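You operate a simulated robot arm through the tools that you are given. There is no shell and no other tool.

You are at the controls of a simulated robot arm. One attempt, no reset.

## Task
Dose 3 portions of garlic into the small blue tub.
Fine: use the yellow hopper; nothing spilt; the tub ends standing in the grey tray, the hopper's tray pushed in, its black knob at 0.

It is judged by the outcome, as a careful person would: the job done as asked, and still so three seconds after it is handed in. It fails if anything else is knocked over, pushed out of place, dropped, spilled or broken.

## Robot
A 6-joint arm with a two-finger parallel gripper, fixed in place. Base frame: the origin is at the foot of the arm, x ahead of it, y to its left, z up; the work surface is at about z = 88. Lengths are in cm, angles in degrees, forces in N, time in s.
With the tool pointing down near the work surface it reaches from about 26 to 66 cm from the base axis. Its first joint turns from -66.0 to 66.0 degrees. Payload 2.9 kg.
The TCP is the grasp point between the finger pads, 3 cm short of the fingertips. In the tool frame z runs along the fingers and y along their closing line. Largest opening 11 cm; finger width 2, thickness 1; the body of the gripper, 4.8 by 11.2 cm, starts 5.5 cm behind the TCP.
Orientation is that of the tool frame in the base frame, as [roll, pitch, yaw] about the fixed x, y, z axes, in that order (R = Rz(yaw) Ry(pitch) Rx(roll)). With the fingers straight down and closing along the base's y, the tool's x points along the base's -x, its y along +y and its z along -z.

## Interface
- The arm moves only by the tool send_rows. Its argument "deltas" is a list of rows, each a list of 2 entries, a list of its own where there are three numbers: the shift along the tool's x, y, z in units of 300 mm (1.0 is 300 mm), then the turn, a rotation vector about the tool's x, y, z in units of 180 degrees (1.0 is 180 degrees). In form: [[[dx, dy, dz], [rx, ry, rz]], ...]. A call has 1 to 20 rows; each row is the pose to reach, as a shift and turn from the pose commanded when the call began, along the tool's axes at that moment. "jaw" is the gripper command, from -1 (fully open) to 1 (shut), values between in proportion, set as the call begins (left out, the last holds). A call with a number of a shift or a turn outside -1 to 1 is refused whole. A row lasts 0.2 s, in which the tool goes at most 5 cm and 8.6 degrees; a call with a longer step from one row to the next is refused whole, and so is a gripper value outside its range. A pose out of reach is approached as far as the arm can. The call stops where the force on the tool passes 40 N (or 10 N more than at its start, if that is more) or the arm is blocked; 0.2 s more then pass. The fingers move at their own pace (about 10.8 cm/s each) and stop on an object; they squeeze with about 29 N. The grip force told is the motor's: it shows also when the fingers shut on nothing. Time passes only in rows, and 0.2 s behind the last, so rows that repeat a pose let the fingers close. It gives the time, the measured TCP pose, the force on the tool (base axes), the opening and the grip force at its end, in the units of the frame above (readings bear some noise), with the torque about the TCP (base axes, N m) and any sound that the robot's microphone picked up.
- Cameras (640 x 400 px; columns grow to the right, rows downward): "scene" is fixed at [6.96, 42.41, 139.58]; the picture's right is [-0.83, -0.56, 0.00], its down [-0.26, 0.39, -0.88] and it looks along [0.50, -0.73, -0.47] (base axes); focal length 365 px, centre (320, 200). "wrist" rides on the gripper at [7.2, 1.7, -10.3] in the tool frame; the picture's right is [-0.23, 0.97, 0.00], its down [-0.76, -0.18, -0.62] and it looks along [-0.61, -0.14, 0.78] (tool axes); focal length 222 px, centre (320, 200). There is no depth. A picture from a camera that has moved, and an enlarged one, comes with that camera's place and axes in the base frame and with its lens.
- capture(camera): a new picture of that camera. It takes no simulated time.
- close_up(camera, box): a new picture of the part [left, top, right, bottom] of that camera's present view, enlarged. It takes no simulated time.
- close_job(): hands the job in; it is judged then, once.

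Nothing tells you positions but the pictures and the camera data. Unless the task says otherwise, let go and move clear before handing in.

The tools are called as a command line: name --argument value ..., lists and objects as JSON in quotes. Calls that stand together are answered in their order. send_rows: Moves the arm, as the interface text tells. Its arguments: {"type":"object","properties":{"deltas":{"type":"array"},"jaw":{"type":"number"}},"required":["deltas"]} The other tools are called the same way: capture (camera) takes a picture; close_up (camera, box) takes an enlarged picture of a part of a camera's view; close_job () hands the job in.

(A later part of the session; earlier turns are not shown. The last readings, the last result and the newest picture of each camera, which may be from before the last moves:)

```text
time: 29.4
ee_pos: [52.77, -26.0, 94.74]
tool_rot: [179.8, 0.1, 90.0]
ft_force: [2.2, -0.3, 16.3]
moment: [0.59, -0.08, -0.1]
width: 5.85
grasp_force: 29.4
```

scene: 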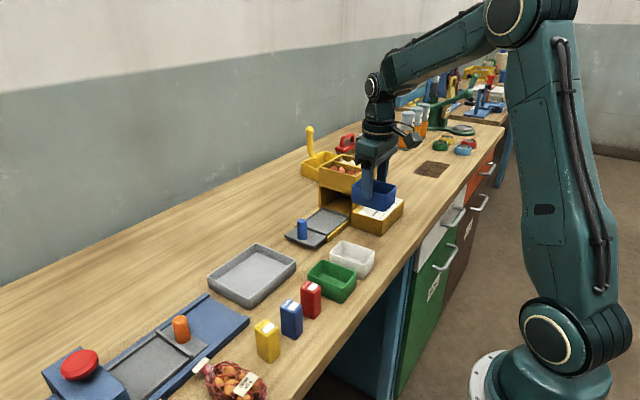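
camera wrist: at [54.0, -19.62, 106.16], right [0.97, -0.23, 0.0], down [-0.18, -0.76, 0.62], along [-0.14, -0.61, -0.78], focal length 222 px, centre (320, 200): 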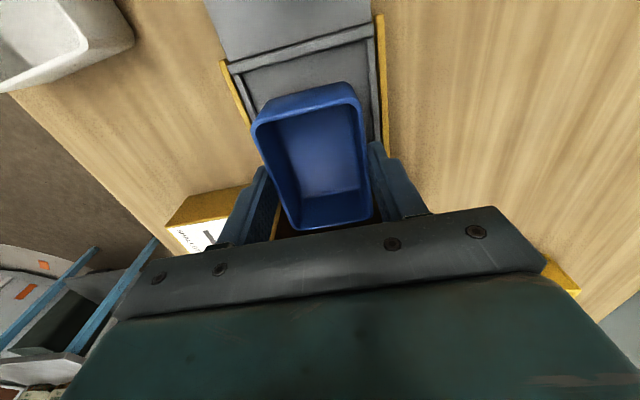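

The tub is touching the recess floor (16 N, with a slight tilt toward the front). I'll relieve the pressure a little and open the fingers.

send_rows --deltas '[[[0, 0, -0.0033], [0, 0, 0]], [[0, 0, -0.0033], [0, 0, 0]]]' --jaw 1

send_rows --deltas '[[[0, 0, 0], [0, 0, 0]], [[0, 0, 0], [0, 0, 0]], [[0, 0, 0], [0, 0, 0]]]' --jaw -0.3

close_up --camera "scene" --box '[290, 180, 370, 250]'

close_up --camera "wrist" --box '[180, 0, 440, 240]'

```text
time: 30.0
ee_pos: [52.61, -25.7, 94.76]
tool_rot: [-180.0, 0.1, 90.0]
ft_force: [4.2, -0.3, 12.7]
moment: [0.5, -0.21, -0.15]
width: 5.85
grasp_force: 28.9
```

```text
time: 30.8
ee_pos: [52.59, -25.8, 94.66]
tool_rot: [-179.9, 0.0, 90.0]
ft_force: [0.2, 0.0, 0.0]
moment: [0.04, 0.02, 0.02]
width: 7.12
grasp_force: 0.1
```

```text
5.71 times, centred on (330, 215) of scene
camera zoom: at [6.96, 42.41, 139.58], right [-0.83, -0.56, 0.0], down [-0.26, 0.39, -0.88], along [0.5, -0.73, -0.47], focal length 2083 px, centre (263, 114)
```

zoom: 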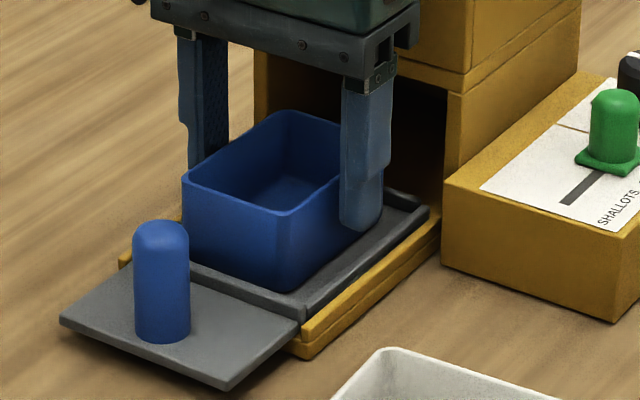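

```text
1.67 times, centred on (310, 120) of wrist
camera zoom: at [54.23, -18.56, 105.07], right [0.97, -0.23, 0.0], down [-0.18, -0.76, 0.62], along [-0.14, -0.61, -0.78], focal length 370 px, centre (337, 333)
```

zoom: 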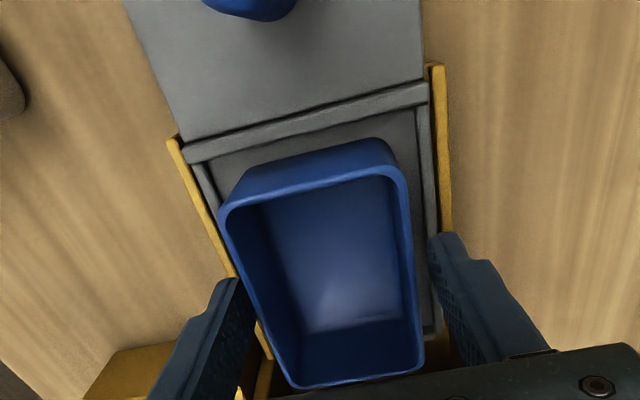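

The tub is standing flat in the recess, centred at about (52.5, −26.4). I'll rise and move over the blue peg.

send_rows --deltas '[[[0, 0, -0.05], [0, 0, 0]], [[0, 0, -0.13], [0, 0, 0]], [[0, 0, -0.22], [0, 0, 0]], [[0, 0, -0.31], [0, 0, 0]], [[0, 0, -0.375], [0, 0, 0]], [[0.08, 0, -0.375], [0, 0, 0]], [[0.16, 0, -0.375], [0, 0, 0]], [[0.24, 0, -0.375], [0, 0, 0]], [[0.3067, 0, -0.375], [0, 0, 0]], [[0.3067, 0, -0.375], [0, 0, 0]]]' --jaw -0.1

capture --camera "wrist"

close_up --camera "scene" --box '[270, 150, 390, 260]'

```text
time: 33.0
ee_pos: [52.58, -16.55, 105.93]
tool_rot: [180.0, 0.1, 90.0]
ft_force: [-0.8, -0.8, -0.4]
moment: [0.03, -0.02, -0.01]
width: 6.05
grasp_force: 0.1
```

```text
taken
camera wrist: at [54.26, -9.34, 116.34], right [0.97, -0.23, 0.0], down [-0.18, -0.76, 0.62], along [-0.14, -0.61, -0.78], focal length 222 px, centre (320, 200)
```

wrist: 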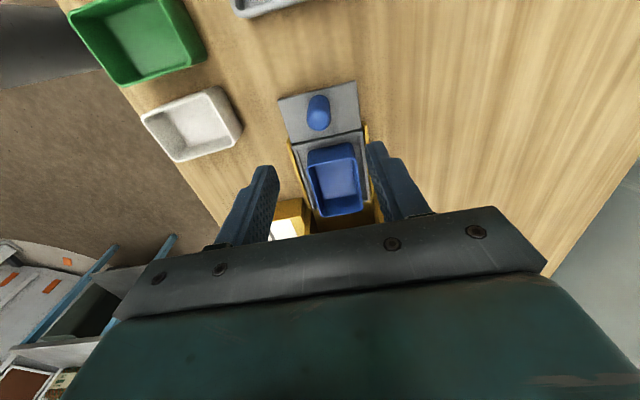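

```text
3.64 times, centred on (330, 205) of scene
camera zoom: at [6.96, 42.41, 139.58], right [-0.83, -0.56, 0.0], down [-0.26, 0.39, -0.88], along [0.5, -0.73, -0.47], focal length 1326 px, centre (284, 182)
```

zoom: 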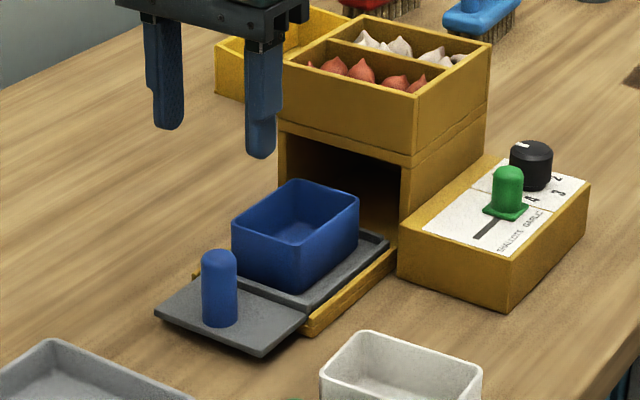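

The tub stands well in the tray. I'll zoom in on the peg to refine where it is.

close_up --camera "wrist" --box '[265, 70, 395, 230]'

```text
2.50 times, centred on (330, 150) of wrist
camera zoom: at [54.26, -9.34, 116.34], right [0.97, -0.23, 0.0], down [-0.18, -0.76, 0.62], along [-0.14, -0.61, -0.78], focal length 555 px, centre (295, 325)
```

zoom: 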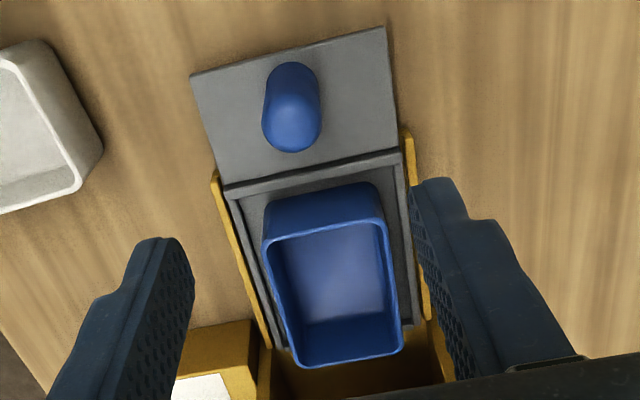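

The peg is at about (52.4, −16.5), right under the TCP. I'll descend around it.

send_rows --deltas '[[[0, 0, 0.08], [0, 0, 0]], [[0, 0, 0.17], [0, 0, 0]], [[0, 0, 0.26], [0, 0, 0]], [[0, 0, 0.34], [0, 0, 0]], [[0, 0, 0.4133], [0, 0, 0]], [[0, 0, 0.4133], [0, 0, 0]]]' --jaw -0.1

close_up --camera "scene" --box '[270, 150, 390, 260]'

```text
time: 34.4
ee_pos: [52.55, -16.55, 93.46]
tool_rot: [-179.9, 0.1, 90.0]
ft_force: [-0.1, -0.8, -0.5]
moment: [0.0, 0.0, -0.04]
width: 6.05
grasp_force: 0.1
```

```text
3.64 times, centred on (330, 205) of scene
camera zoom: at [6.96, 42.41, 139.58], right [-0.83, -0.56, 0.0], down [-0.26, 0.39, -0.88], along [0.5, -0.73, -0.47], focal length 1326 px, centre (284, 182)
```

zoom: 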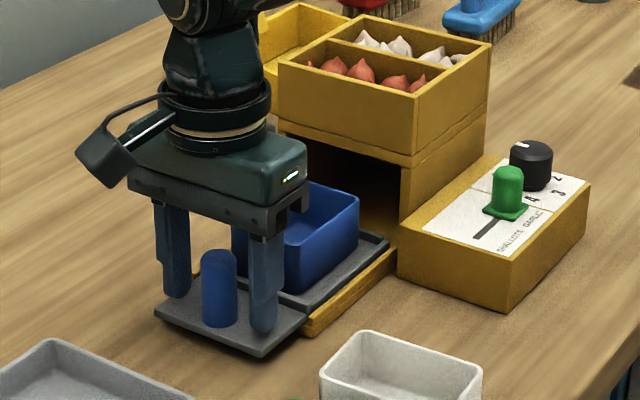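

The fingers straddle the peg. I'll close on it.

send_rows --deltas '[[[0, 0, 0], [0, 0, 0]], [[0, 0, 0], [0, 0, 0]], [[0, 0, 0], [0, 0, 0]], [[0, 0, 0], [0, 0, 0]]]' --jaw 1

```text
time: 35.4
ee_pos: [52.49, -16.61, 93.46]
tool_rot: [-179.9, 0.0, 90.0]
ft_force: [2.9, -0.1, -4.4]
moment: [-0.3, -0.11, 0.04]
width: 2.32
grasp_force: 45.2
```

The peg is gripped. I'll push the tray in slowly (−y), the first 5 cm.

send_rows --deltas '[[[-0.01, 0, 0], [0, 0, 0]], [[-0.0267, 0, 0], [0, 0, 0]], [[-0.0433, 0, 0], [0, 0, 0]], [[-0.06, 0, 0], [0, 0, 0]], [[-0.0767, 0, 0], [0, 0, 0]], [[-0.0933, 0, 0], [0, 0, 0]], [[-0.11, 0, 0], [0, 0, 0]], [[-0.1267, 0, 0], [0, 0, 0]], [[-0.1433, 0, 0], [0, 0, 0]], [[-0.16, 0, 0], [0, 0, 0]], [[-0.1667, 0, 0], [0, 0, 0]]]' --jaw 1

close_up --camera "scene" --box '[270, 150, 390, 260]'

```text
time: 37.8
ee_pos: [52.39, -21.67, 93.36]
tool_rot: [-179.9, 0.0, 90.0]
ft_force: [-13.3, 1.2, -12.2]
moment: [0.86, -0.42, 0.04]
width: 2.3
grasp_force: 45.7
```

```text
3.64 times, centred on (330, 205) of scene
camera zoom: at [6.94, 42.4, 139.58], right [-0.83, -0.56, 0.0], down [-0.26, 0.39, -0.88], along [0.5, -0.73, -0.47], focal length 1326 px, centre (284, 182)
```

zoom: 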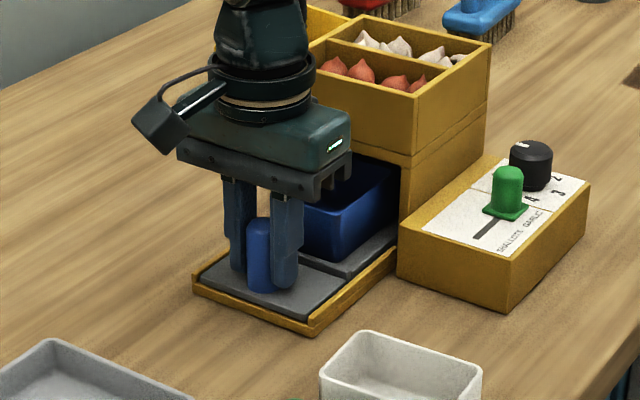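

The tray slid 5 cm. There is some sideways and vertical load from my grip being slightly off the rails, so I'll ease that and continue pushing.

send_rows --deltas '[[[0, -0.0067, 0.0067], [0, 0, 0]], [[-0.0133, -0.0067, 0.0067], [0, 0, 0]], [[-0.0267, -0.0067, 0.0067], [0, 0, 0]], [[-0.04, -0.0067, 0.0067], [0, 0, 0]], [[-0.0533, -0.0067, 0.0067], [0, 0, 0]], [[-0.0667, -0.0067, 0.0067], [0, 0, 0]], [[-0.08, -0.0067, 0.0067], [0, 0, 0]], [[-0.0933, -0.0067, 0.0067], [0, 0, 0]], [[-0.1, -0.0067, 0.0067], [0, 0, 0]]]' --jaw 1

close_up --camera "scene" --box '[270, 150, 390, 260]'

```text
time: 39.8
ee_pos: [52.49, -24.62, 93.39]
tool_rot: [179.8, 0.1, 90.1]
ft_force: [13.6, 0.5, -0.7]
moment: [0.55, 0.83, -0.19]
width: 2.32
grasp_force: 44.9
```

```text
3.64 times, centred on (330, 205) of scene
camera zoom: at [7.0, 42.41, 139.58], right [-0.83, -0.56, 0.0], down [-0.26, 0.39, -0.88], along [0.5, -0.73, -0.47], focal length 1326 px, centre (284, 182)
```

zoom: 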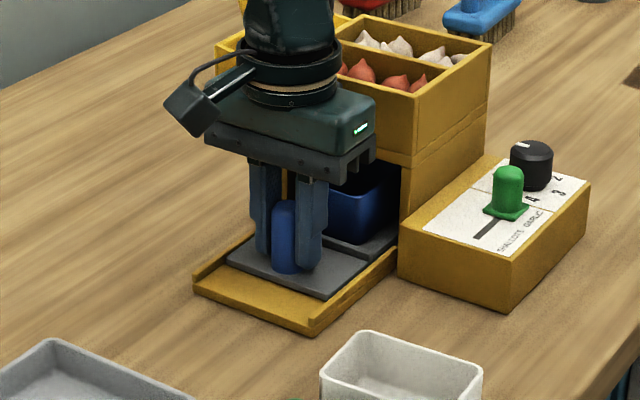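

Sideways load flipped sign, so the right x is about 52.4. I'll continue pushing with that trim.

send_rows --deltas '[[[0, 0.0033, 0], [0, 0, 0]], [[-0.0133, 0.0033, 0], [0, 0, 0]], [[-0.0267, 0.0033, 0], [0, 0, 0]], [[-0.04, 0.0033, 0], [0, 0, 0]], [[-0.0533, 0.0033, 0], [0, 0, 0]], [[-0.0667, 0.0033, 0], [0, 0, 0]], [[-0.08, 0.0033, 0], [0, 0, 0]], [[-0.0933, 0.0033, 0], [0, 0, 0]], [[-0.1, 0.0033, 0], [0, 0, 0]]]' --jaw 1

close_up --camera "scene" --box '[270, 150, 390, 260]'

```text
time: 42.0
ee_pos: [52.54, -27.06, 93.4]
tool_rot: [-179.8, -0.2, 90.3]
ft_force: [-7.7, 13.0, 2.9]
moment: [-1.95, -1.38, -0.78]
width: 2.31
grasp_force: 45.1
stopped in row 9: the force on the tool passed its limit at 41 N (the readings are from after the stop); the commanded pose is now the measured one
```

```text
3.64 times, centred on (330, 205) of scene
camera zoom: at [6.93, 42.45, 139.57], right [-0.83, -0.56, 0.0], down [-0.26, 0.39, -0.88], along [0.5, -0.73, -0.47], focal length 1326 px, centre (284, 182)
```

zoom: 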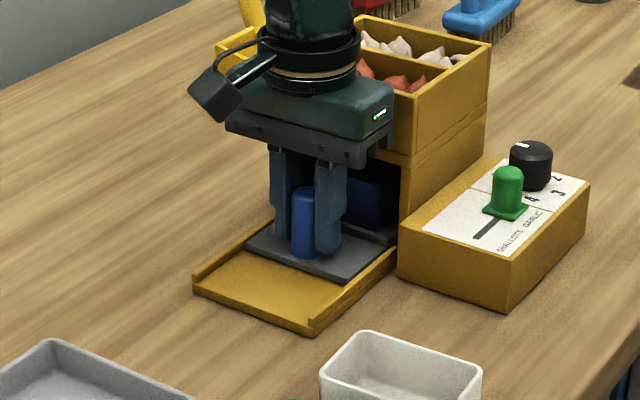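

The tray hit its stop at y ≈ −27.1, about 10.5 cm of travel, and no dose sound was reported. I'll release the peg and look.

send_rows --deltas '[[[0, 0, 0], [0, 0, 0]], [[0, 0, 0], [0, 0, 0]], [[0, 0, 0], [0, 0, 0]]]' --jaw 0.1

send_rows --deltas '[[[0, 0, -0.05], [0, 0, 0]], [[0, 0, -0.13], [0, 0, 0]], [[0, 0, -0.22], [0, 0, 0]], [[0, 0, -0.31], [0, 0, 0]], [[0, 0, -0.4], [0, 0, 0]], [[0.1, 0, -0.45], [0, 0, 0]], [[0.2, 0, -0.45], [0, 0, 0]], [[0.3, 0, -0.45], [0, 0, 0]], [[0.4, 0, -0.45], [0, 0, 0]], [[0.4, 0, -0.45], [0, 0, 0]]]' --jaw 0.1

capture --camera "wrist"

close_up --camera "scene" --box '[290, 160, 390, 250]'

```text
time: 42.8
ee_pos: [52.49, -27.24, 93.36]
tool_rot: [-179.7, -0.1, 90.3]
ft_force: [-5.2, 18.1, 5.3]
moment: [-1.75, -0.42, -0.56]
width: 4.96
grasp_force: 0.1
```

```text
time: 45.0
ee_pos: [52.12, -15.32, 106.76]
tool_rot: [-179.9, -0.1, 90.2]
ft_force: [0.3, -0.8, 1.1]
moment: [0.0, 0.03, 0.0]
width: 4.94
grasp_force: 0.2
```

```text
taken
camera wrist: at [53.76, -8.04, 117.28], right [0.97, -0.22, 0.0], down [-0.17, -0.76, 0.62], along [-0.14, -0.61, -0.78], focal length 222 px, centre (320, 200)
```

wrist: 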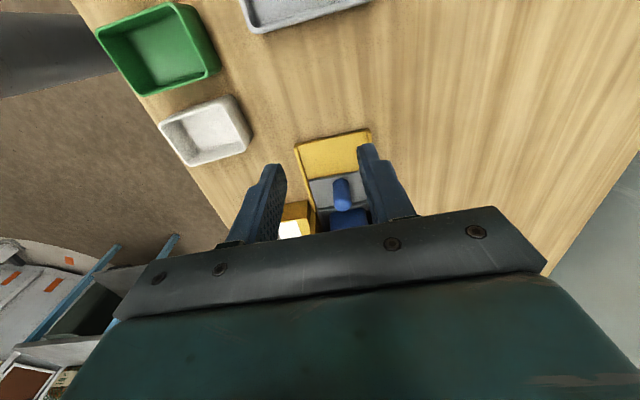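

```text
4.44 times, centred on (340, 205) of scene
camera zoom: at [6.96, 42.41, 139.58], right [-0.83, -0.56, 0.0], down [-0.26, 0.39, -0.88], along [0.5, -0.73, -0.47], focal length 1620 px, centre (231, 178)
```

zoom: 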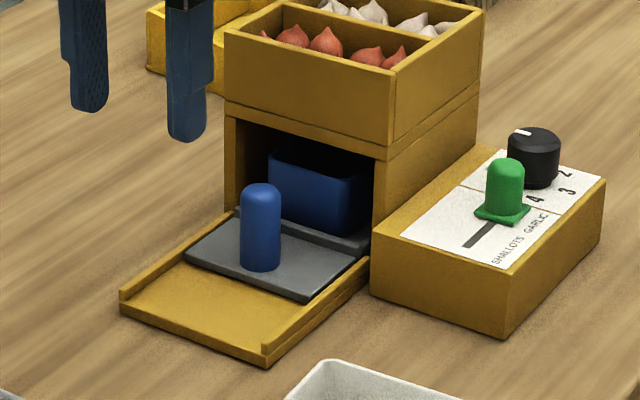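

After opening there was still 18 N acting about 10 cm above the TCP, so my gripper body probably touched the hopper front before the tray reached its own stop. I'll push the peg with closed fingers from its front side, which keeps the body clear.

send_rows --deltas '[[[-0.1, 0, 0], [0, 0, 0]], [[-0.2, 0, 0], [0, 0, 0]], [[-0.2813, 0, 0], [0, 0, 0]], [[-0.2813, 0, 0.1], [0, 0, 0]], [[-0.2813, 0, 0.2], [0, 0, 0]], [[-0.2813, 0, 0.3], [0, 0, 0]], [[-0.2813, 0, 0.38], [0, 0, 0]], [[-0.2813, 0, 0.4467], [0, 0, 0]], [[-0.2813, 0, 0.4467], [0, 0, 0]]]' --jaw 1

close_up --camera "scene" --box '[290, 160, 390, 250]'

close_up --camera "wrist" --box '[220, 60, 420, 240]'

```text
time: 47.0
ee_pos: [52.42, -23.74, 93.49]
tool_rot: [-179.8, -0.2, 90.3]
ft_force: [0.1, -0.8, -1.1]
moment: [-0.02, 0.02, -0.01]
width: 0.0
grasp_force: 28.6
```

```text
4.44 times, centred on (340, 205) of scene
camera zoom: at [6.96, 42.41, 139.58], right [-0.83, -0.56, 0.0], down [-0.26, 0.39, -0.88], along [0.5, -0.73, -0.47], focal length 1620 px, centre (231, 178)
```

zoom: 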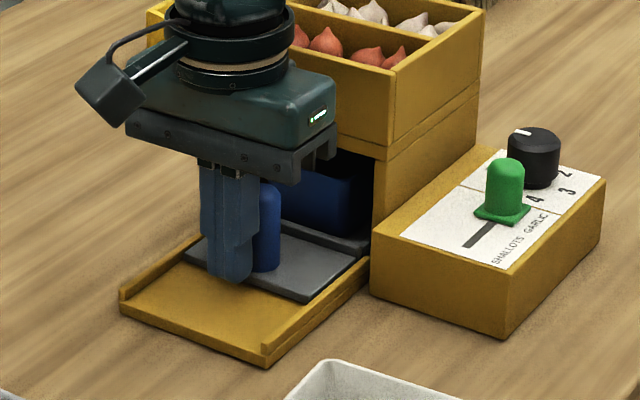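

```text
2.22 times, centred on (320, 150) of wrist
camera zoom: at [54.05, -16.62, 103.88], right [0.97, -0.22, 0.0], down [-0.17, -0.76, 0.62], along [-0.14, -0.61, -0.78], focal length 494 px, centre (320, 311)
```

zoom: 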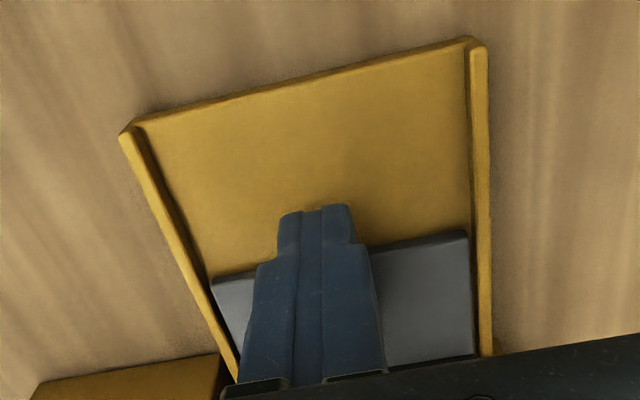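

The closed fingers are in front of the peg and well clear of the hopper. I'll push gently until something stops it.

send_rows --deltas '[[[-0.01, 0, 0], [0, 0, 0]], [[-0.02, 0, 0], [0, 0, 0]], [[-0.03, 0, 0], [0, 0, 0]], [[-0.0367, 0, 0], [0, 0, 0]], [[-0.0433, 0, 0], [0, 0, 0]], [[-0.05, 0, 0], [0, 0, 0]], [[-0.0567, 0, 0], [0, 0, 0]], [[-0.06, 0, 0], [0, 0, 0]]]' --jaw 1

close_up --camera "scene" --box '[290, 160, 390, 250]'

```text
time: 48.8
ee_pos: [52.44, -25.46, 93.42]
tool_rot: [-179.8, -0.3, 90.2]
ft_force: [-2.0, 3.3, 1.9]
moment: [-0.05, 0.02, -0.04]
width: 0.0
grasp_force: 29.2
```

```text
4.44 times, centred on (340, 205) of scene
camera zoom: at [6.95, 42.42, 139.57], right [-0.83, -0.56, 0.0], down [-0.26, 0.39, -0.88], along [0.5, -0.73, -0.47], focal length 1620 px, centre (231, 178)
```

zoom: 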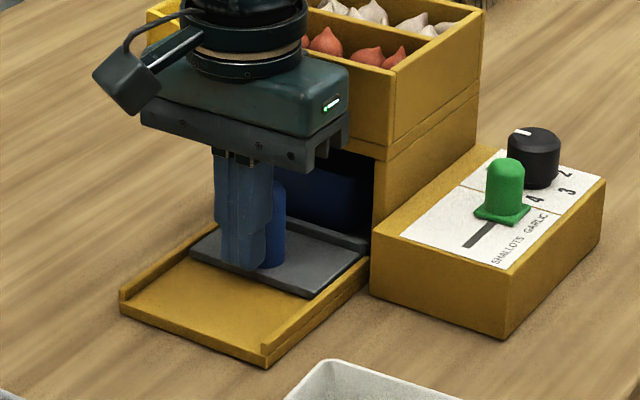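

Only 3 N here, and the tray is still sliding. I'll push further.

send_rows --deltas '[[[-0.005, 0, 0], [0, 0, 0]], [[-0.01, 0, 0], [0, 0, 0]], [[-0.015, 0, 0], [0, 0, 0]], [[-0.02, 0, 0], [0, 0, 0]], [[-0.025, 0, 0], [0, 0, 0]], [[-0.03, 0, 0], [0, 0, 0]], [[-0.035, 0, 0], [0, 0, 0]], [[-0.04, 0, 0], [0, 0, 0]]]' --jaw 1

close_up --camera "scene" --box '[290, 160, 390, 250]'

```text
time: 49.7
ee_pos: [52.47, -25.51, 93.35]
tool_rot: [-179.5, -0.6, 90.9]
ft_force: [-3.5, 9.0, 3.6]
moment: [-0.15, -0.01, -0.09]
width: 0.02
grasp_force: 29.1
stopped in row 4: the force on the tool passed its limit at 43 N (the readings are from after the stop); the commanded pose is now the measured one
```

```text
4.44 times, centred on (340, 205) of scene
camera zoom: at [6.94, 42.43, 139.57], right [-0.83, -0.56, 0.0], down [-0.26, 0.39, -0.88], along [0.5, -0.73, -0.47], focal length 1620 px, centre (231, 178)
```

zoom: 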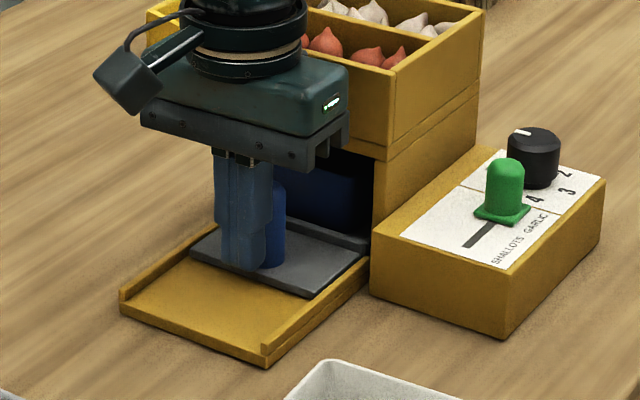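

Now it hit a true hard stop at 43 N with the body clear, so the tray is fully in. The orientation command drifted slightly, so I'll correct it while backing off and rising.

send_rows --deltas '[[[0.025, 0, 0], [0, 0, 0]], [[0.05, 0, 0], [0, 0, 0]], [[0.05, 0, -0.1], [-0.0028, -0.0033, 0.005]], [[0.05, 0, -0.22], [-0.0028, -0.0033, 0.005]], [[0.05, 0, -0.34], [-0.0028, -0.0033, 0.005]], [[0.05, 0, -0.45], [-0.0028, -0.0033, 0.005]], [[0.05, 0, -0.555], [-0.0028, -0.0033, 0.005]], [[0.05, 0, -0.555], [-0.0028, -0.0033, 0.005]]]' --jaw 1

close_up --camera "scene" --box '[290, 160, 390, 250]'

close_up --camera "wrist" --box '[220, 60, 420, 240]'

```text
time: 51.5
ee_pos: [52.68, -24.27, 110.17]
tool_rot: [179.9, 0.2, 89.9]
ft_force: [-0.4, 1.1, 0.0]
moment: [-0.01, -0.02, -0.01]
width: 0.0
grasp_force: 29.0
```

```text
4.44 times, centred on (340, 205) of scene
camera zoom: at [6.96, 42.41, 139.58], right [-0.83, -0.56, 0.0], down [-0.26, 0.39, -0.88], along [0.5, -0.73, -0.47], focal length 1620 px, centre (231, 178)
```

zoom: 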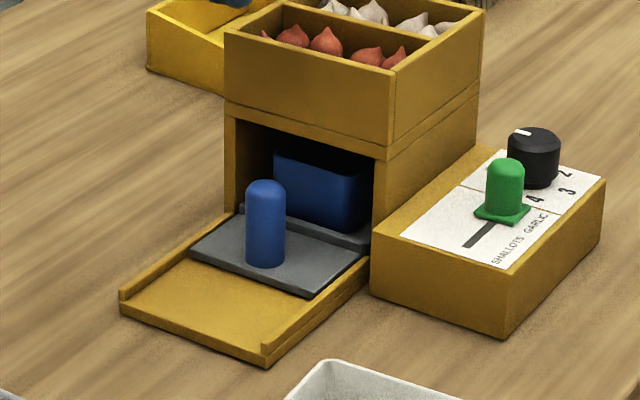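

```text
2.22 times, centred on (320, 150) of wrist
camera zoom: at [54.25, -16.97, 120.61], right [0.97, -0.23, 0.0], down [-0.18, -0.76, 0.63], along [-0.14, -0.61, -0.78], focal length 494 px, centre (320, 311)
```

zoom: 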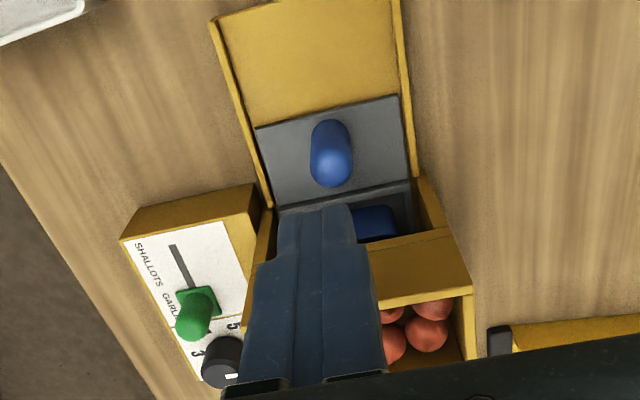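

The tray is in and the peg is free. Next I'll move above the black knob and rotate the gripper to −30° for the first 60° turn.

send_rows --deltas '[[[-0.0339, -0.0235, 0], [0, 0, -0.0417]], [[-0.0679, -0.0471, 0], [0, 0, -0.0833]], [[-0.1018, -0.0706, 0], [0, 0, -0.125]], [[-0.1358, -0.0942, 0], [0, 0, -0.1667]], [[-0.1697, -0.1177, 0], [0, 0, -0.2083]], [[-0.2037, -0.1413, 0], [0, 0, -0.25]], [[-0.2376, -0.1648, 0], [0, 0, -0.2917]], [[-0.2716, -0.1884, 0], [0, 0, -0.3333]], [[-0.3055, -0.2119, 0], [0, 0, -0.375]], [[-0.3395, -0.2355, 0], [0, 0, -0.4167]], [[-0.3734, -0.259, 0], [0, 0, -0.4583]], [[-0.4074, -0.2826, 0], [0, 0, -0.5]], [[-0.4413, -0.3061, 0], [0, 0, -0.5417]], [[-0.4753, -0.3297, 0], [0, 0, -0.5833]], [[-0.5092, -0.3532, 0], [0, 0, -0.625]], [[-0.5433, -0.3767, 0], [0, 0, -0.6667]], [[-0.5433, -0.3767, 0], [0, 0, -0.6667]]]' --jaw 0.22

capture --camera "wrist"

close_up --camera "scene" --box '[320, 110, 430, 230]'

```text
time: 55.1
ee_pos: [41.35, -40.48, 110.16]
tool_rot: [-179.7, -0.1, -149.9]
ft_force: [-0.9, -0.2, -0.5]
moment: [-0.02, -0.04, 0.02]
width: 4.27
grasp_force: 0.1
```

```text
taken
camera wrist: at [34.26, -42.62, 120.52], right [-0.29, 0.96, 0.0], down [0.75, 0.23, 0.62], along [0.6, 0.18, -0.78], focal length 222 px, centre (320, 200)
```

wrist: 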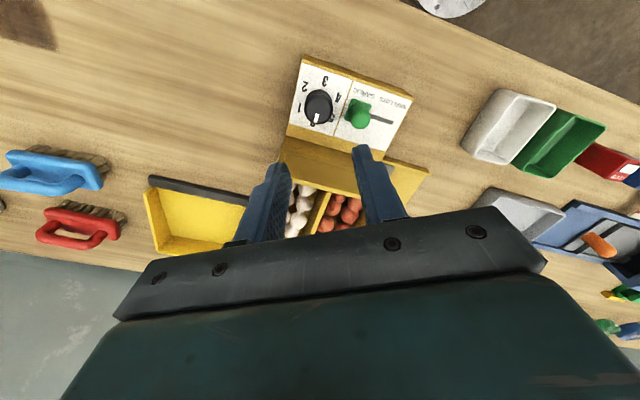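

```text
3.33 times, centred on (375, 170) of scene
camera zoom: at [6.96, 42.41, 139.58], right [-0.83, -0.56, 0.0], down [-0.26, 0.39, -0.88], along [0.5, -0.73, -0.47], focal length 1215 px, centre (137, 300)
```

zoom: 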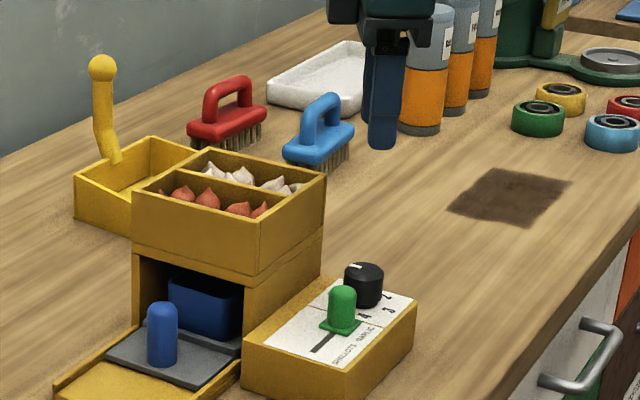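

I'm above the knob. I'll zoom in to locate its centre accurately.

close_up --camera "wrist" --box '[270, 45, 430, 165]'

```text
3.33 times, centred on (350, 105) of wrist
camera zoom: at [34.26, -42.62, 120.52], right [-0.29, 0.96, 0.0], down [0.75, 0.23, 0.62], along [0.6, 0.18, -0.78], focal length 740 px, centre (220, 517)
```

zoom: 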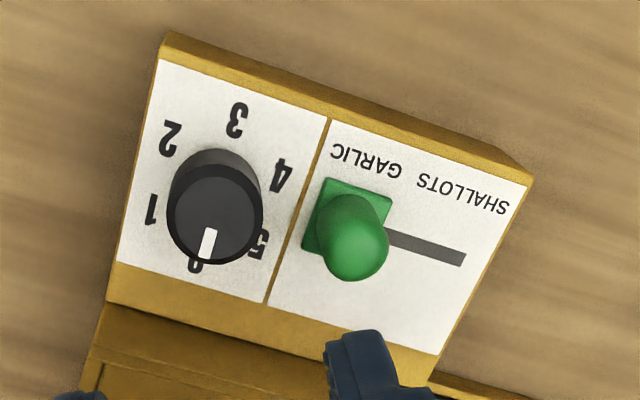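

The knob centre is at about (41.3, −40.7), and the 0–5 labels are spaced at 60°. I'll trim the position and descend to just above the knob to verify clearance.

send_rows --deltas '[[[0.0048, -0.0049, 0.05], [0, 0, 0]], [[0.0048, -0.0049, 0.12], [0, 0, 0]], [[0.0048, -0.0049, 0.2], [0, 0, 0]], [[0.0048, -0.0049, 0.28], [0, 0, 0]], [[0.0048, -0.0049, 0.35], [0, 0, 0]], [[0.0048, -0.0049, 0.35], [0, 0, 0]]]' --jaw 0.22

close_up --camera "wrist" --box '[220, 60, 440, 240]'

close_up --camera "scene" --box '[330, 130, 430, 230]'

```text
time: 56.5
ee_pos: [41.62, -40.81, 99.45]
tool_rot: [-179.8, 0.0, -150.1]
ft_force: [0.1, -0.4, -0.4]
moment: [0.0, -0.01, 0.0]
width: 4.3
grasp_force: 0.0
```

```text
2.22 times, centred on (330, 150) of wrist
camera zoom: at [34.4, -42.86, 109.87], right [-0.29, 0.96, 0.0], down [0.75, 0.23, 0.62], along [0.6, 0.18, -0.78], focal length 494 px, centre (298, 311)
```

zoom: 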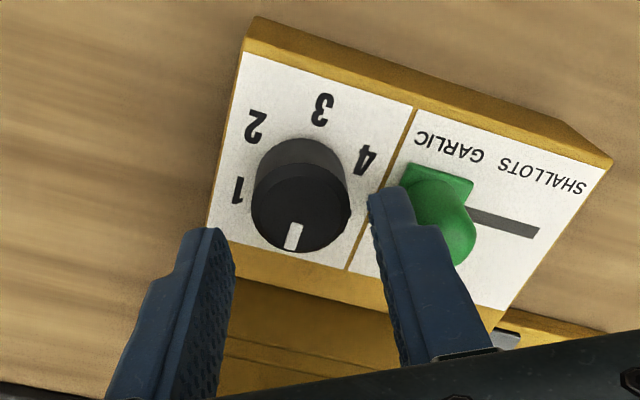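

```text
4.00 times, centred on (380, 180) of scene
camera zoom: at [6.96, 42.41, 139.58], right [-0.83, -0.56, 0.0], down [-0.26, 0.39, -0.88], along [0.5, -0.73, -0.47], focal length 1458 px, centre (80, 280)
```

zoom: 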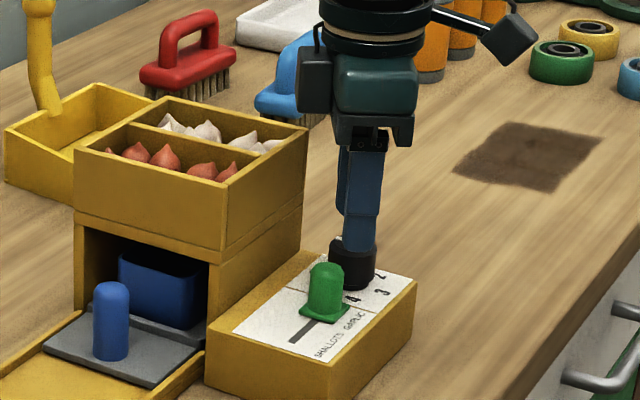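

The fingers straddle the knob and clear the lever. I'll descend with a small x trim, then close on the knob.

send_rows --deltas '[[[0.0058, 0.0033, 0.02], [0, 0, 0]], [[0.0058, 0.0033, 0.05], [0, 0, 0]], [[0.0058, 0.0033, 0.0783], [0, 0, 0]], [[0.0058, 0.0033, 0.0783], [0, 0, 0]]]' --jaw 0.22

send_rows --deltas '[[[0, 0, 0], [0, 0, 0]], [[0, 0, 0], [0, 0, 0]], [[0, 0, 0], [0, 0, 0]]]' --jaw 1

close_up --camera "scene" --box '[330, 130, 430, 230]'

close_up --camera "wrist" --box '[220, 60, 440, 240]'

```text
time: 57.5
ee_pos: [41.11, -40.77, 97.15]
tool_rot: [-179.8, -0.1, -150.1]
ft_force: [-0.6, -0.9, 0.2]
moment: [0.01, 0.02, 0.0]
width: 4.32
grasp_force: 0.0
```

```text
time: 58.3
ee_pos: [41.19, -40.75, 97.13]
tool_rot: [-179.8, -0.1, -150.2]
ft_force: [4.1, -6.1, -3.8]
moment: [0.0, -0.17, -0.05]
width: 3.16
grasp_force: 45.3
```

```text
4.00 times, centred on (380, 180) of scene
camera zoom: at [6.97, 42.39, 139.58], right [-0.83, -0.56, 0.0], down [-0.26, 0.39, -0.88], along [0.5, -0.73, -0.47], focal length 1458 px, centre (80, 280)
```

zoom: 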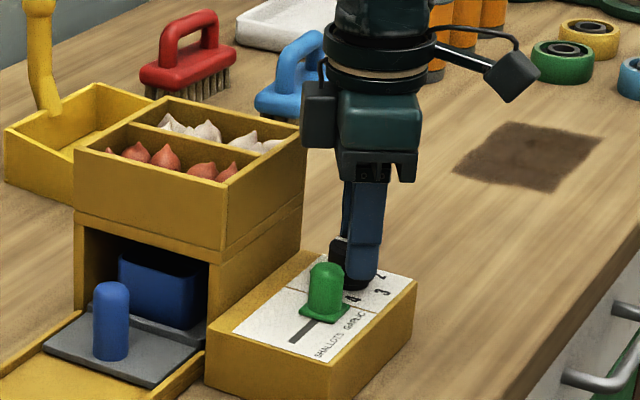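

```text
2.22 times, centred on (330, 150) of wrist
camera zoom: at [33.97, -42.98, 107.55], right [-0.29, 0.96, 0.0], down [0.75, 0.23, 0.62], along [0.6, 0.18, -0.78], focal length 494 px, centre (298, 311)
```

zoom: 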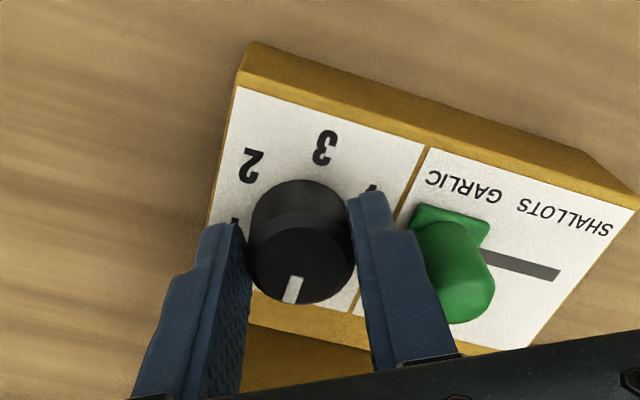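

The knob is gripped at 3.16 cm. I'll turn it 60° clockwise seen from above (0→1) and listen.

send_rows --deltas '[[[0, 0, 0], [0, 0, 0.0417]], [[0, 0, 0], [0, 0, 0.0833]], [[0, 0, 0], [0, 0, 0.125]], [[0, 0, 0], [0, 0, 0.1667]], [[0, 0, 0], [0, 0, 0.2083]], [[0, 0, 0], [0, 0, 0.25]], [[0, 0, 0], [0, 0, 0.2917]], [[0, 0, 0], [0, 0, 0.3333]], [[0, 0, 0], [0, 0, 0.3333]]]' --jaw 1

close_up --camera "wrist" --box '[220, 60, 440, 240]'

close_up --camera "scene" --box '[310, 130, 430, 240]'

```text
time: 60.3
ee_pos: [41.26, -40.64, 97.14]
tool_rot: [180.0, -0.1, 150.0]
ft_force: [1.5, 24.0, -14.3]
moment: [0.6, 0.43, 0.06]
width: 3.14
grasp_force: 45.6
```

```text
2.22 times, centred on (330, 150) of wrist
camera zoom: at [35.74, -35.47, 107.59], right [0.68, 0.73, 0.0], down [0.57, -0.54, 0.62], along [0.45, -0.42, -0.78], focal length 494 px, centre (298, 311)
```

zoom: 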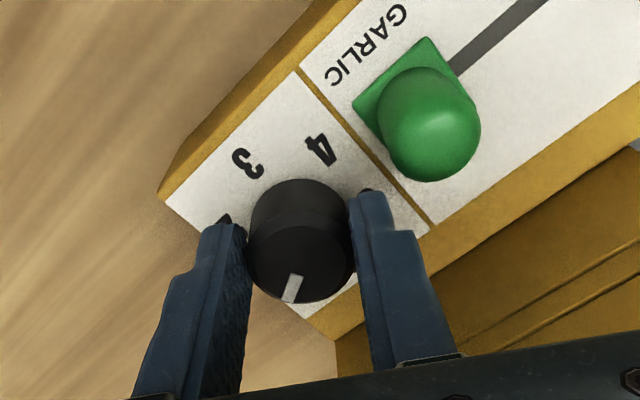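

```text
3.64 times, centred on (370, 185) of scene
camera zoom: at [6.98, 42.46, 139.56], right [-0.83, -0.56, 0.0], down [-0.26, 0.39, -0.88], along [0.5, -0.73, -0.47], focal length 1326 px, centre (138, 254)
```

zoom: 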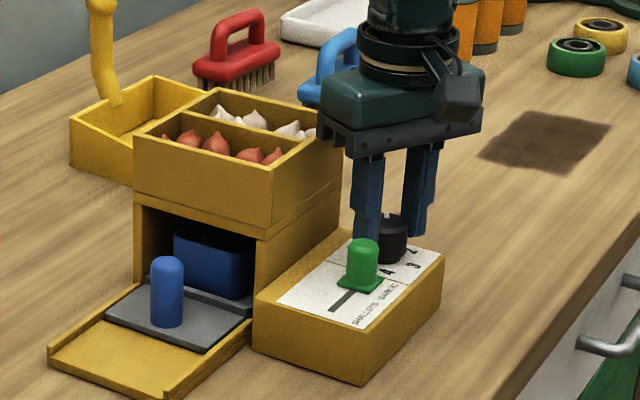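

The knob turned 60° with no sound. I'll open slightly, check that it stays at 1, then rotate back for the next stroke with a small centring trim.

send_rows --deltas '[[[0, 0, 0], [0, 0, 0]], [[0, 0, 0], [0, 0, 0]]]' --jaw 0.2

close_up --camera "wrist" --box '[220, 60, 440, 240]'

send_rows --deltas '[[[-0.0059, 0.0065, 0], [0, 0, -0.0417]], [[-0.0059, 0.0065, 0], [0, 0, -0.0833]], [[-0.0059, 0.0065, 0], [0, 0, -0.125]], [[-0.0059, 0.0065, 0], [0, 0, -0.1667]], [[-0.0059, 0.0065, 0], [0, 0, -0.2083]], [[-0.0059, 0.0065, 0], [0, 0, -0.25]], [[-0.0059, 0.0065, 0], [0, 0, -0.2917]], [[-0.0059, 0.0065, 0], [0, 0, -0.3333]], [[-0.0059, 0.0065, 0], [0, 0, -0.3333]]]' --jaw 0.2

close_up --camera "wrist" --box '[220, 60, 440, 240]'

```text
time: 60.9
ee_pos: [41.29, -40.82, 97.47]
tool_rot: [-179.9, 0.5, 149.7]
ft_force: [-0.1, -0.1, 0.1]
moment: [-0.02, -0.02, 0.01]
width: 4.42
grasp_force: 0.1
```

```text
2.22 times, centred on (330, 150) of wrist
camera zoom: at [35.68, -35.69, 107.74], right [0.69, 0.73, 0.0], down [0.57, -0.53, 0.63], along [0.46, -0.43, -0.78], focal length 494 px, centre (298, 311)
```

zoom: 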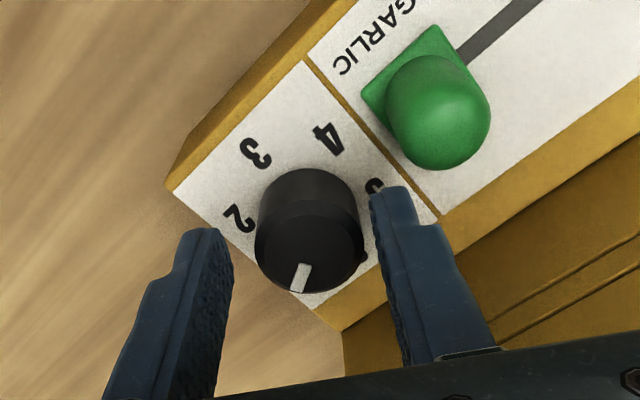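

```text
time: 62.9
ee_pos: [41.42, -40.74, 97.17]
tool_rot: [-179.8, 0.0, -150.0]
ft_force: [-0.2, -0.2, 0.2]
moment: [0.04, -0.01, -0.03]
width: 4.39
grasp_force: 0.1
```

```text
2.22 times, centred on (330, 150) of wrist
camera zoom: at [34.22, -42.86, 107.62], right [-0.29, 0.96, 0.0], down [0.75, 0.23, 0.62], along [0.6, 0.18, -0.78], focal length 494 px, centre (298, 311)
```

zoom: 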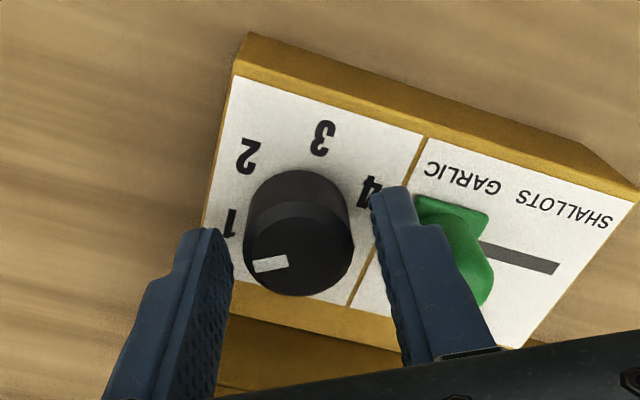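

The knob now points at 1 and holds. I'll do the second stroke: grip and turn 60° (1→2).

send_rows --deltas '[[[0, 0, 0], [0, 0, 0]], [[0, 0, 0], [0, 0, 0]], [[0, 0, 0], [0, 0, 0]]]' --jaw 1

send_rows --deltas '[[[0, 0, 0], [0, 0, 0.0417]], [[0, 0, 0], [0, 0, 0.0833]], [[0, 0, 0], [0, 0, 0.125]], [[0, 0, 0], [0, 0, 0.1667]], [[0, 0, 0], [0, 0, 0.2083]], [[0, 0, 0], [0, 0, 0.25]], [[0, 0, 0], [0, 0, 0.2917]], [[0, 0, 0], [0, 0, 0.3333]], [[0, 0, 0], [0, 0, 0.3333]]]' --jaw 1

close_up --camera "wrist" --box '[220, 60, 440, 240]'

close_up --camera "scene" --box '[310, 130, 430, 240]'

```text
time: 63.7
ee_pos: [41.52, -40.77, 97.12]
tool_rot: [-179.7, -0.1, -150.1]
ft_force: [1.9, -1.9, -0.7]
moment: [0.31, 0.13, 0.0]
width: 3.16
grasp_force: 44.7
```

```text
time: 65.7
ee_pos: [41.48, -40.66, 97.12]
tool_rot: [-179.9, 0.2, 149.9]
ft_force: [7.8, -3.9, -17.6]
moment: [-0.36, -1.34, -0.03]
width: 3.15
grasp_force: 45.2
```

```text
2.22 times, centred on (330, 150) of wrist
camera zoom: at [35.93, -35.54, 107.61], right [0.68, 0.73, 0.0], down [0.57, -0.53, 0.62], along [0.45, -0.43, -0.78], focal length 494 px, centre (298, 311)
```

zoom: 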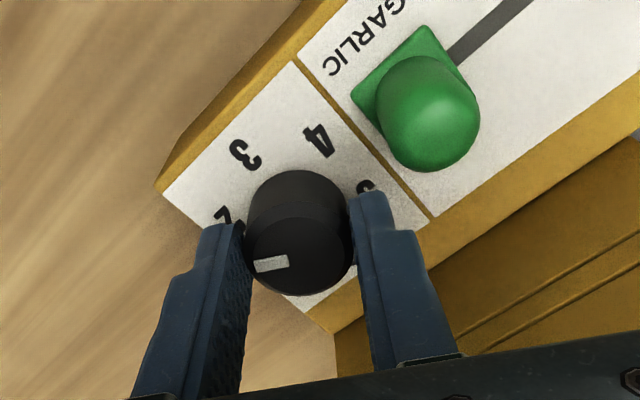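

```text
3.64 times, centred on (370, 185) of scene
camera zoom: at [7.0, 42.38, 139.59], right [-0.83, -0.56, 0.0], down [-0.26, 0.39, -0.88], along [0.5, -0.73, -0.47], focal length 1326 px, centre (138, 254)
```

zoom: 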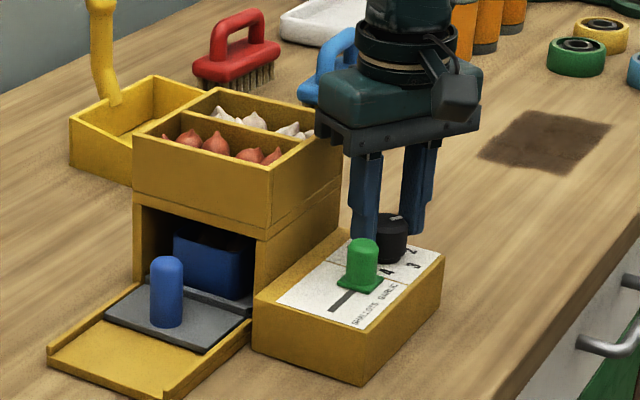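

The knob has followed to 2. I noticed something at the top of the tub inside the mouth, so I'll zoom in there.

close_up --camera "scene" --box '[342, 185, 382, 220]'

close_up --camera "scene" --box '[345, 150, 385, 185]'

```text
11.43 times, centred on (362, 202) of scene
camera zoom: at [7.0, 42.38, 139.59], right [-0.83, -0.56, 0.0], down [-0.26, 0.39, -0.88], along [0.5, -0.73, -0.47], focal length 4167 px, centre (-160, 171)
```

zoom: 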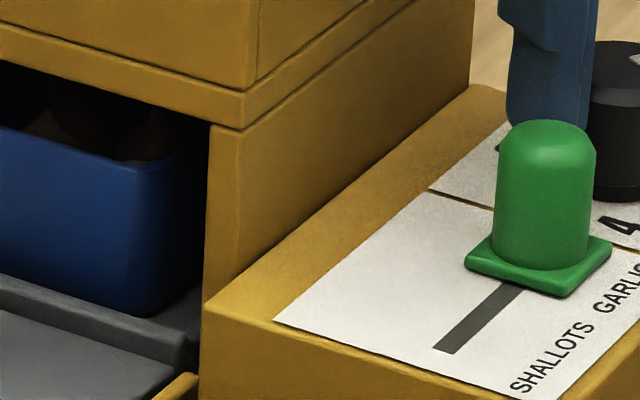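

```text
11.43 times, centred on (365, 168) of scene
camera zoom: at [7.0, 42.38, 139.59], right [-0.83, -0.56, 0.0], down [-0.26, 0.39, -0.88], along [0.5, -0.73, -0.47], focal length 4167 px, centre (-194, 571)
```

zoom: 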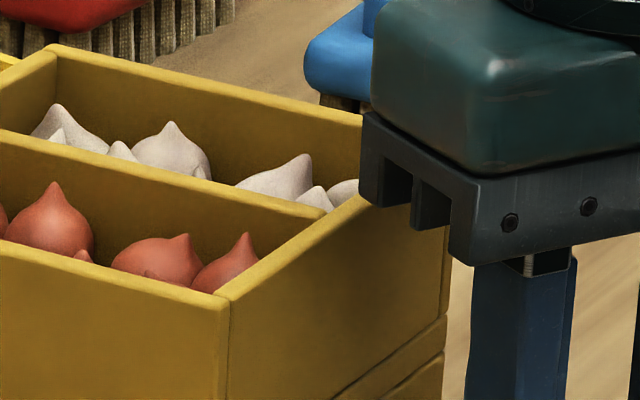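

There are garlic bulbs in the tub already, so dosing reacts to the knob while the tray is in. I'll look closely before doing anything else.

close_up --camera "scene" --box '[330, 185, 362, 215]'

close_up --camera "scene" --box '[338, 188, 358, 203]'

```text
13.33 times, centred on (346, 200) of scene
camera zoom: at [7.0, 42.38, 139.59], right [-0.83, -0.56, 0.0], down [-0.26, 0.39, -0.88], along [0.5, -0.73, -0.47], focal length 4861 px, centre (-27, 200)
```

zoom: 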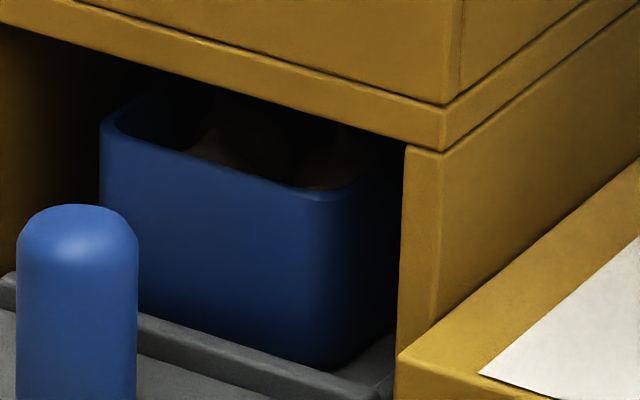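

```text
16.00 times, centred on (348, 196) of scene
camera zoom: at [7.0, 42.38, 139.59], right [-0.83, -0.56, 0.0], down [-0.26, 0.39, -0.88], along [0.5, -0.73, -0.47], focal length 5833 px, centre (-128, 272)
```

zoom: 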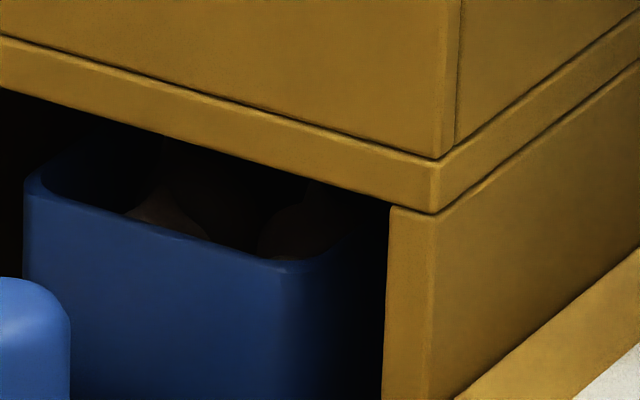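

At least two or three bulbs are in the tub with the knob at 2. I won't turn further until I know the count, so I'll release the knob and rise to look from the front.

send_rows --deltas '[[[0, 0, 0], [0, 0, 0]], [[0, 0, 0], [0, 0, 0]], [[0, 0, 0], [0, 0, 0]]]' --jaw 0.2

close_up --camera "scene" --box '[330, 185, 362, 215]'

close_up --camera "wrist" --box '[220, 60, 440, 240]'

```text
time: 66.5
ee_pos: [41.31, -40.63, 97.25]
tool_rot: [-179.9, 0.0, 149.9]
ft_force: [-0.2, -0.1, -0.3]
moment: [0.0, 0.01, -0.04]
width: 4.41
grasp_force: 0.0
```

```text
13.33 times, centred on (346, 200) of scene
camera zoom: at [6.96, 42.41, 139.58], right [-0.83, -0.56, 0.0], down [-0.26, 0.39, -0.88], along [0.5, -0.73, -0.47], focal length 4861 px, centre (-27, 200)
```

zoom: 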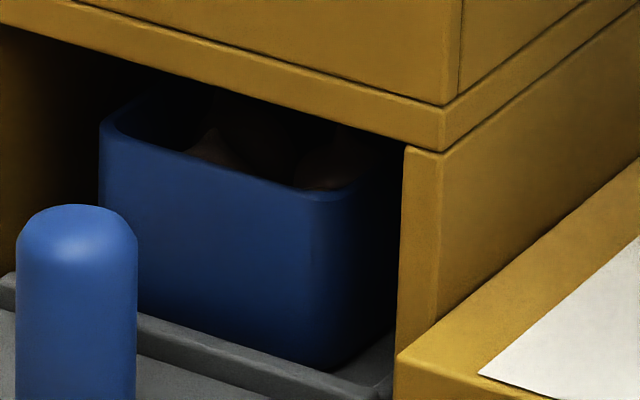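

```text
2.22 times, centred on (330, 150) of wrist
camera zoom: at [35.87, -35.55, 107.71], right [0.68, 0.73, 0.0], down [0.57, -0.53, 0.63], along [0.46, -0.43, -0.78], focal length 494 px, centre (298, 311)
```

zoom: 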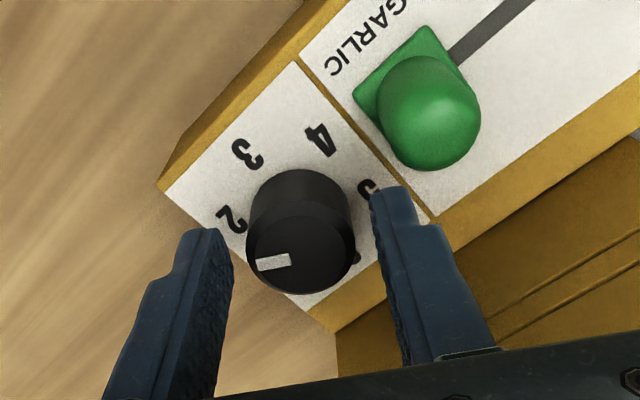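

The knob is at 2. I'll lift off and move to the front of the mouth, tilting the gripper so the wrist camera looks into the tub.

send_rows --deltas '[[[0, 0, -0.08], [0, 0, 0]], [[0, 0, -0.17], [0, 0, 0]], [[0, 0, -0.26], [0, 0, 0]], [[0, 0, -0.35], [0, 0, 0]], [[0, 0, -0.41], [0, 0, 0]], [[0, 0, -0.41], [0, 0, 0]]]' --jaw 0.2

capture --camera "wrist"

```text
time: 67.9
ee_pos: [41.46, -40.48, 109.7]
tool_rot: [-179.9, 0.1, 149.7]
ft_force: [0.3, 0.1, -0.4]
moment: [-0.01, 0.01, -0.04]
width: 4.4
grasp_force: 0.1
```

```text
taken
camera wrist: at [35.95, -35.37, 120.01], right [0.68, 0.73, 0.0], down [0.57, -0.53, 0.63], along [0.45, -0.43, -0.78], focal length 222 px, centre (320, 200)
```

wrist: 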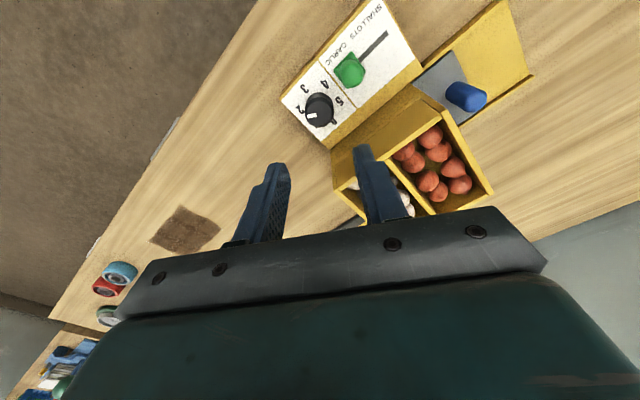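

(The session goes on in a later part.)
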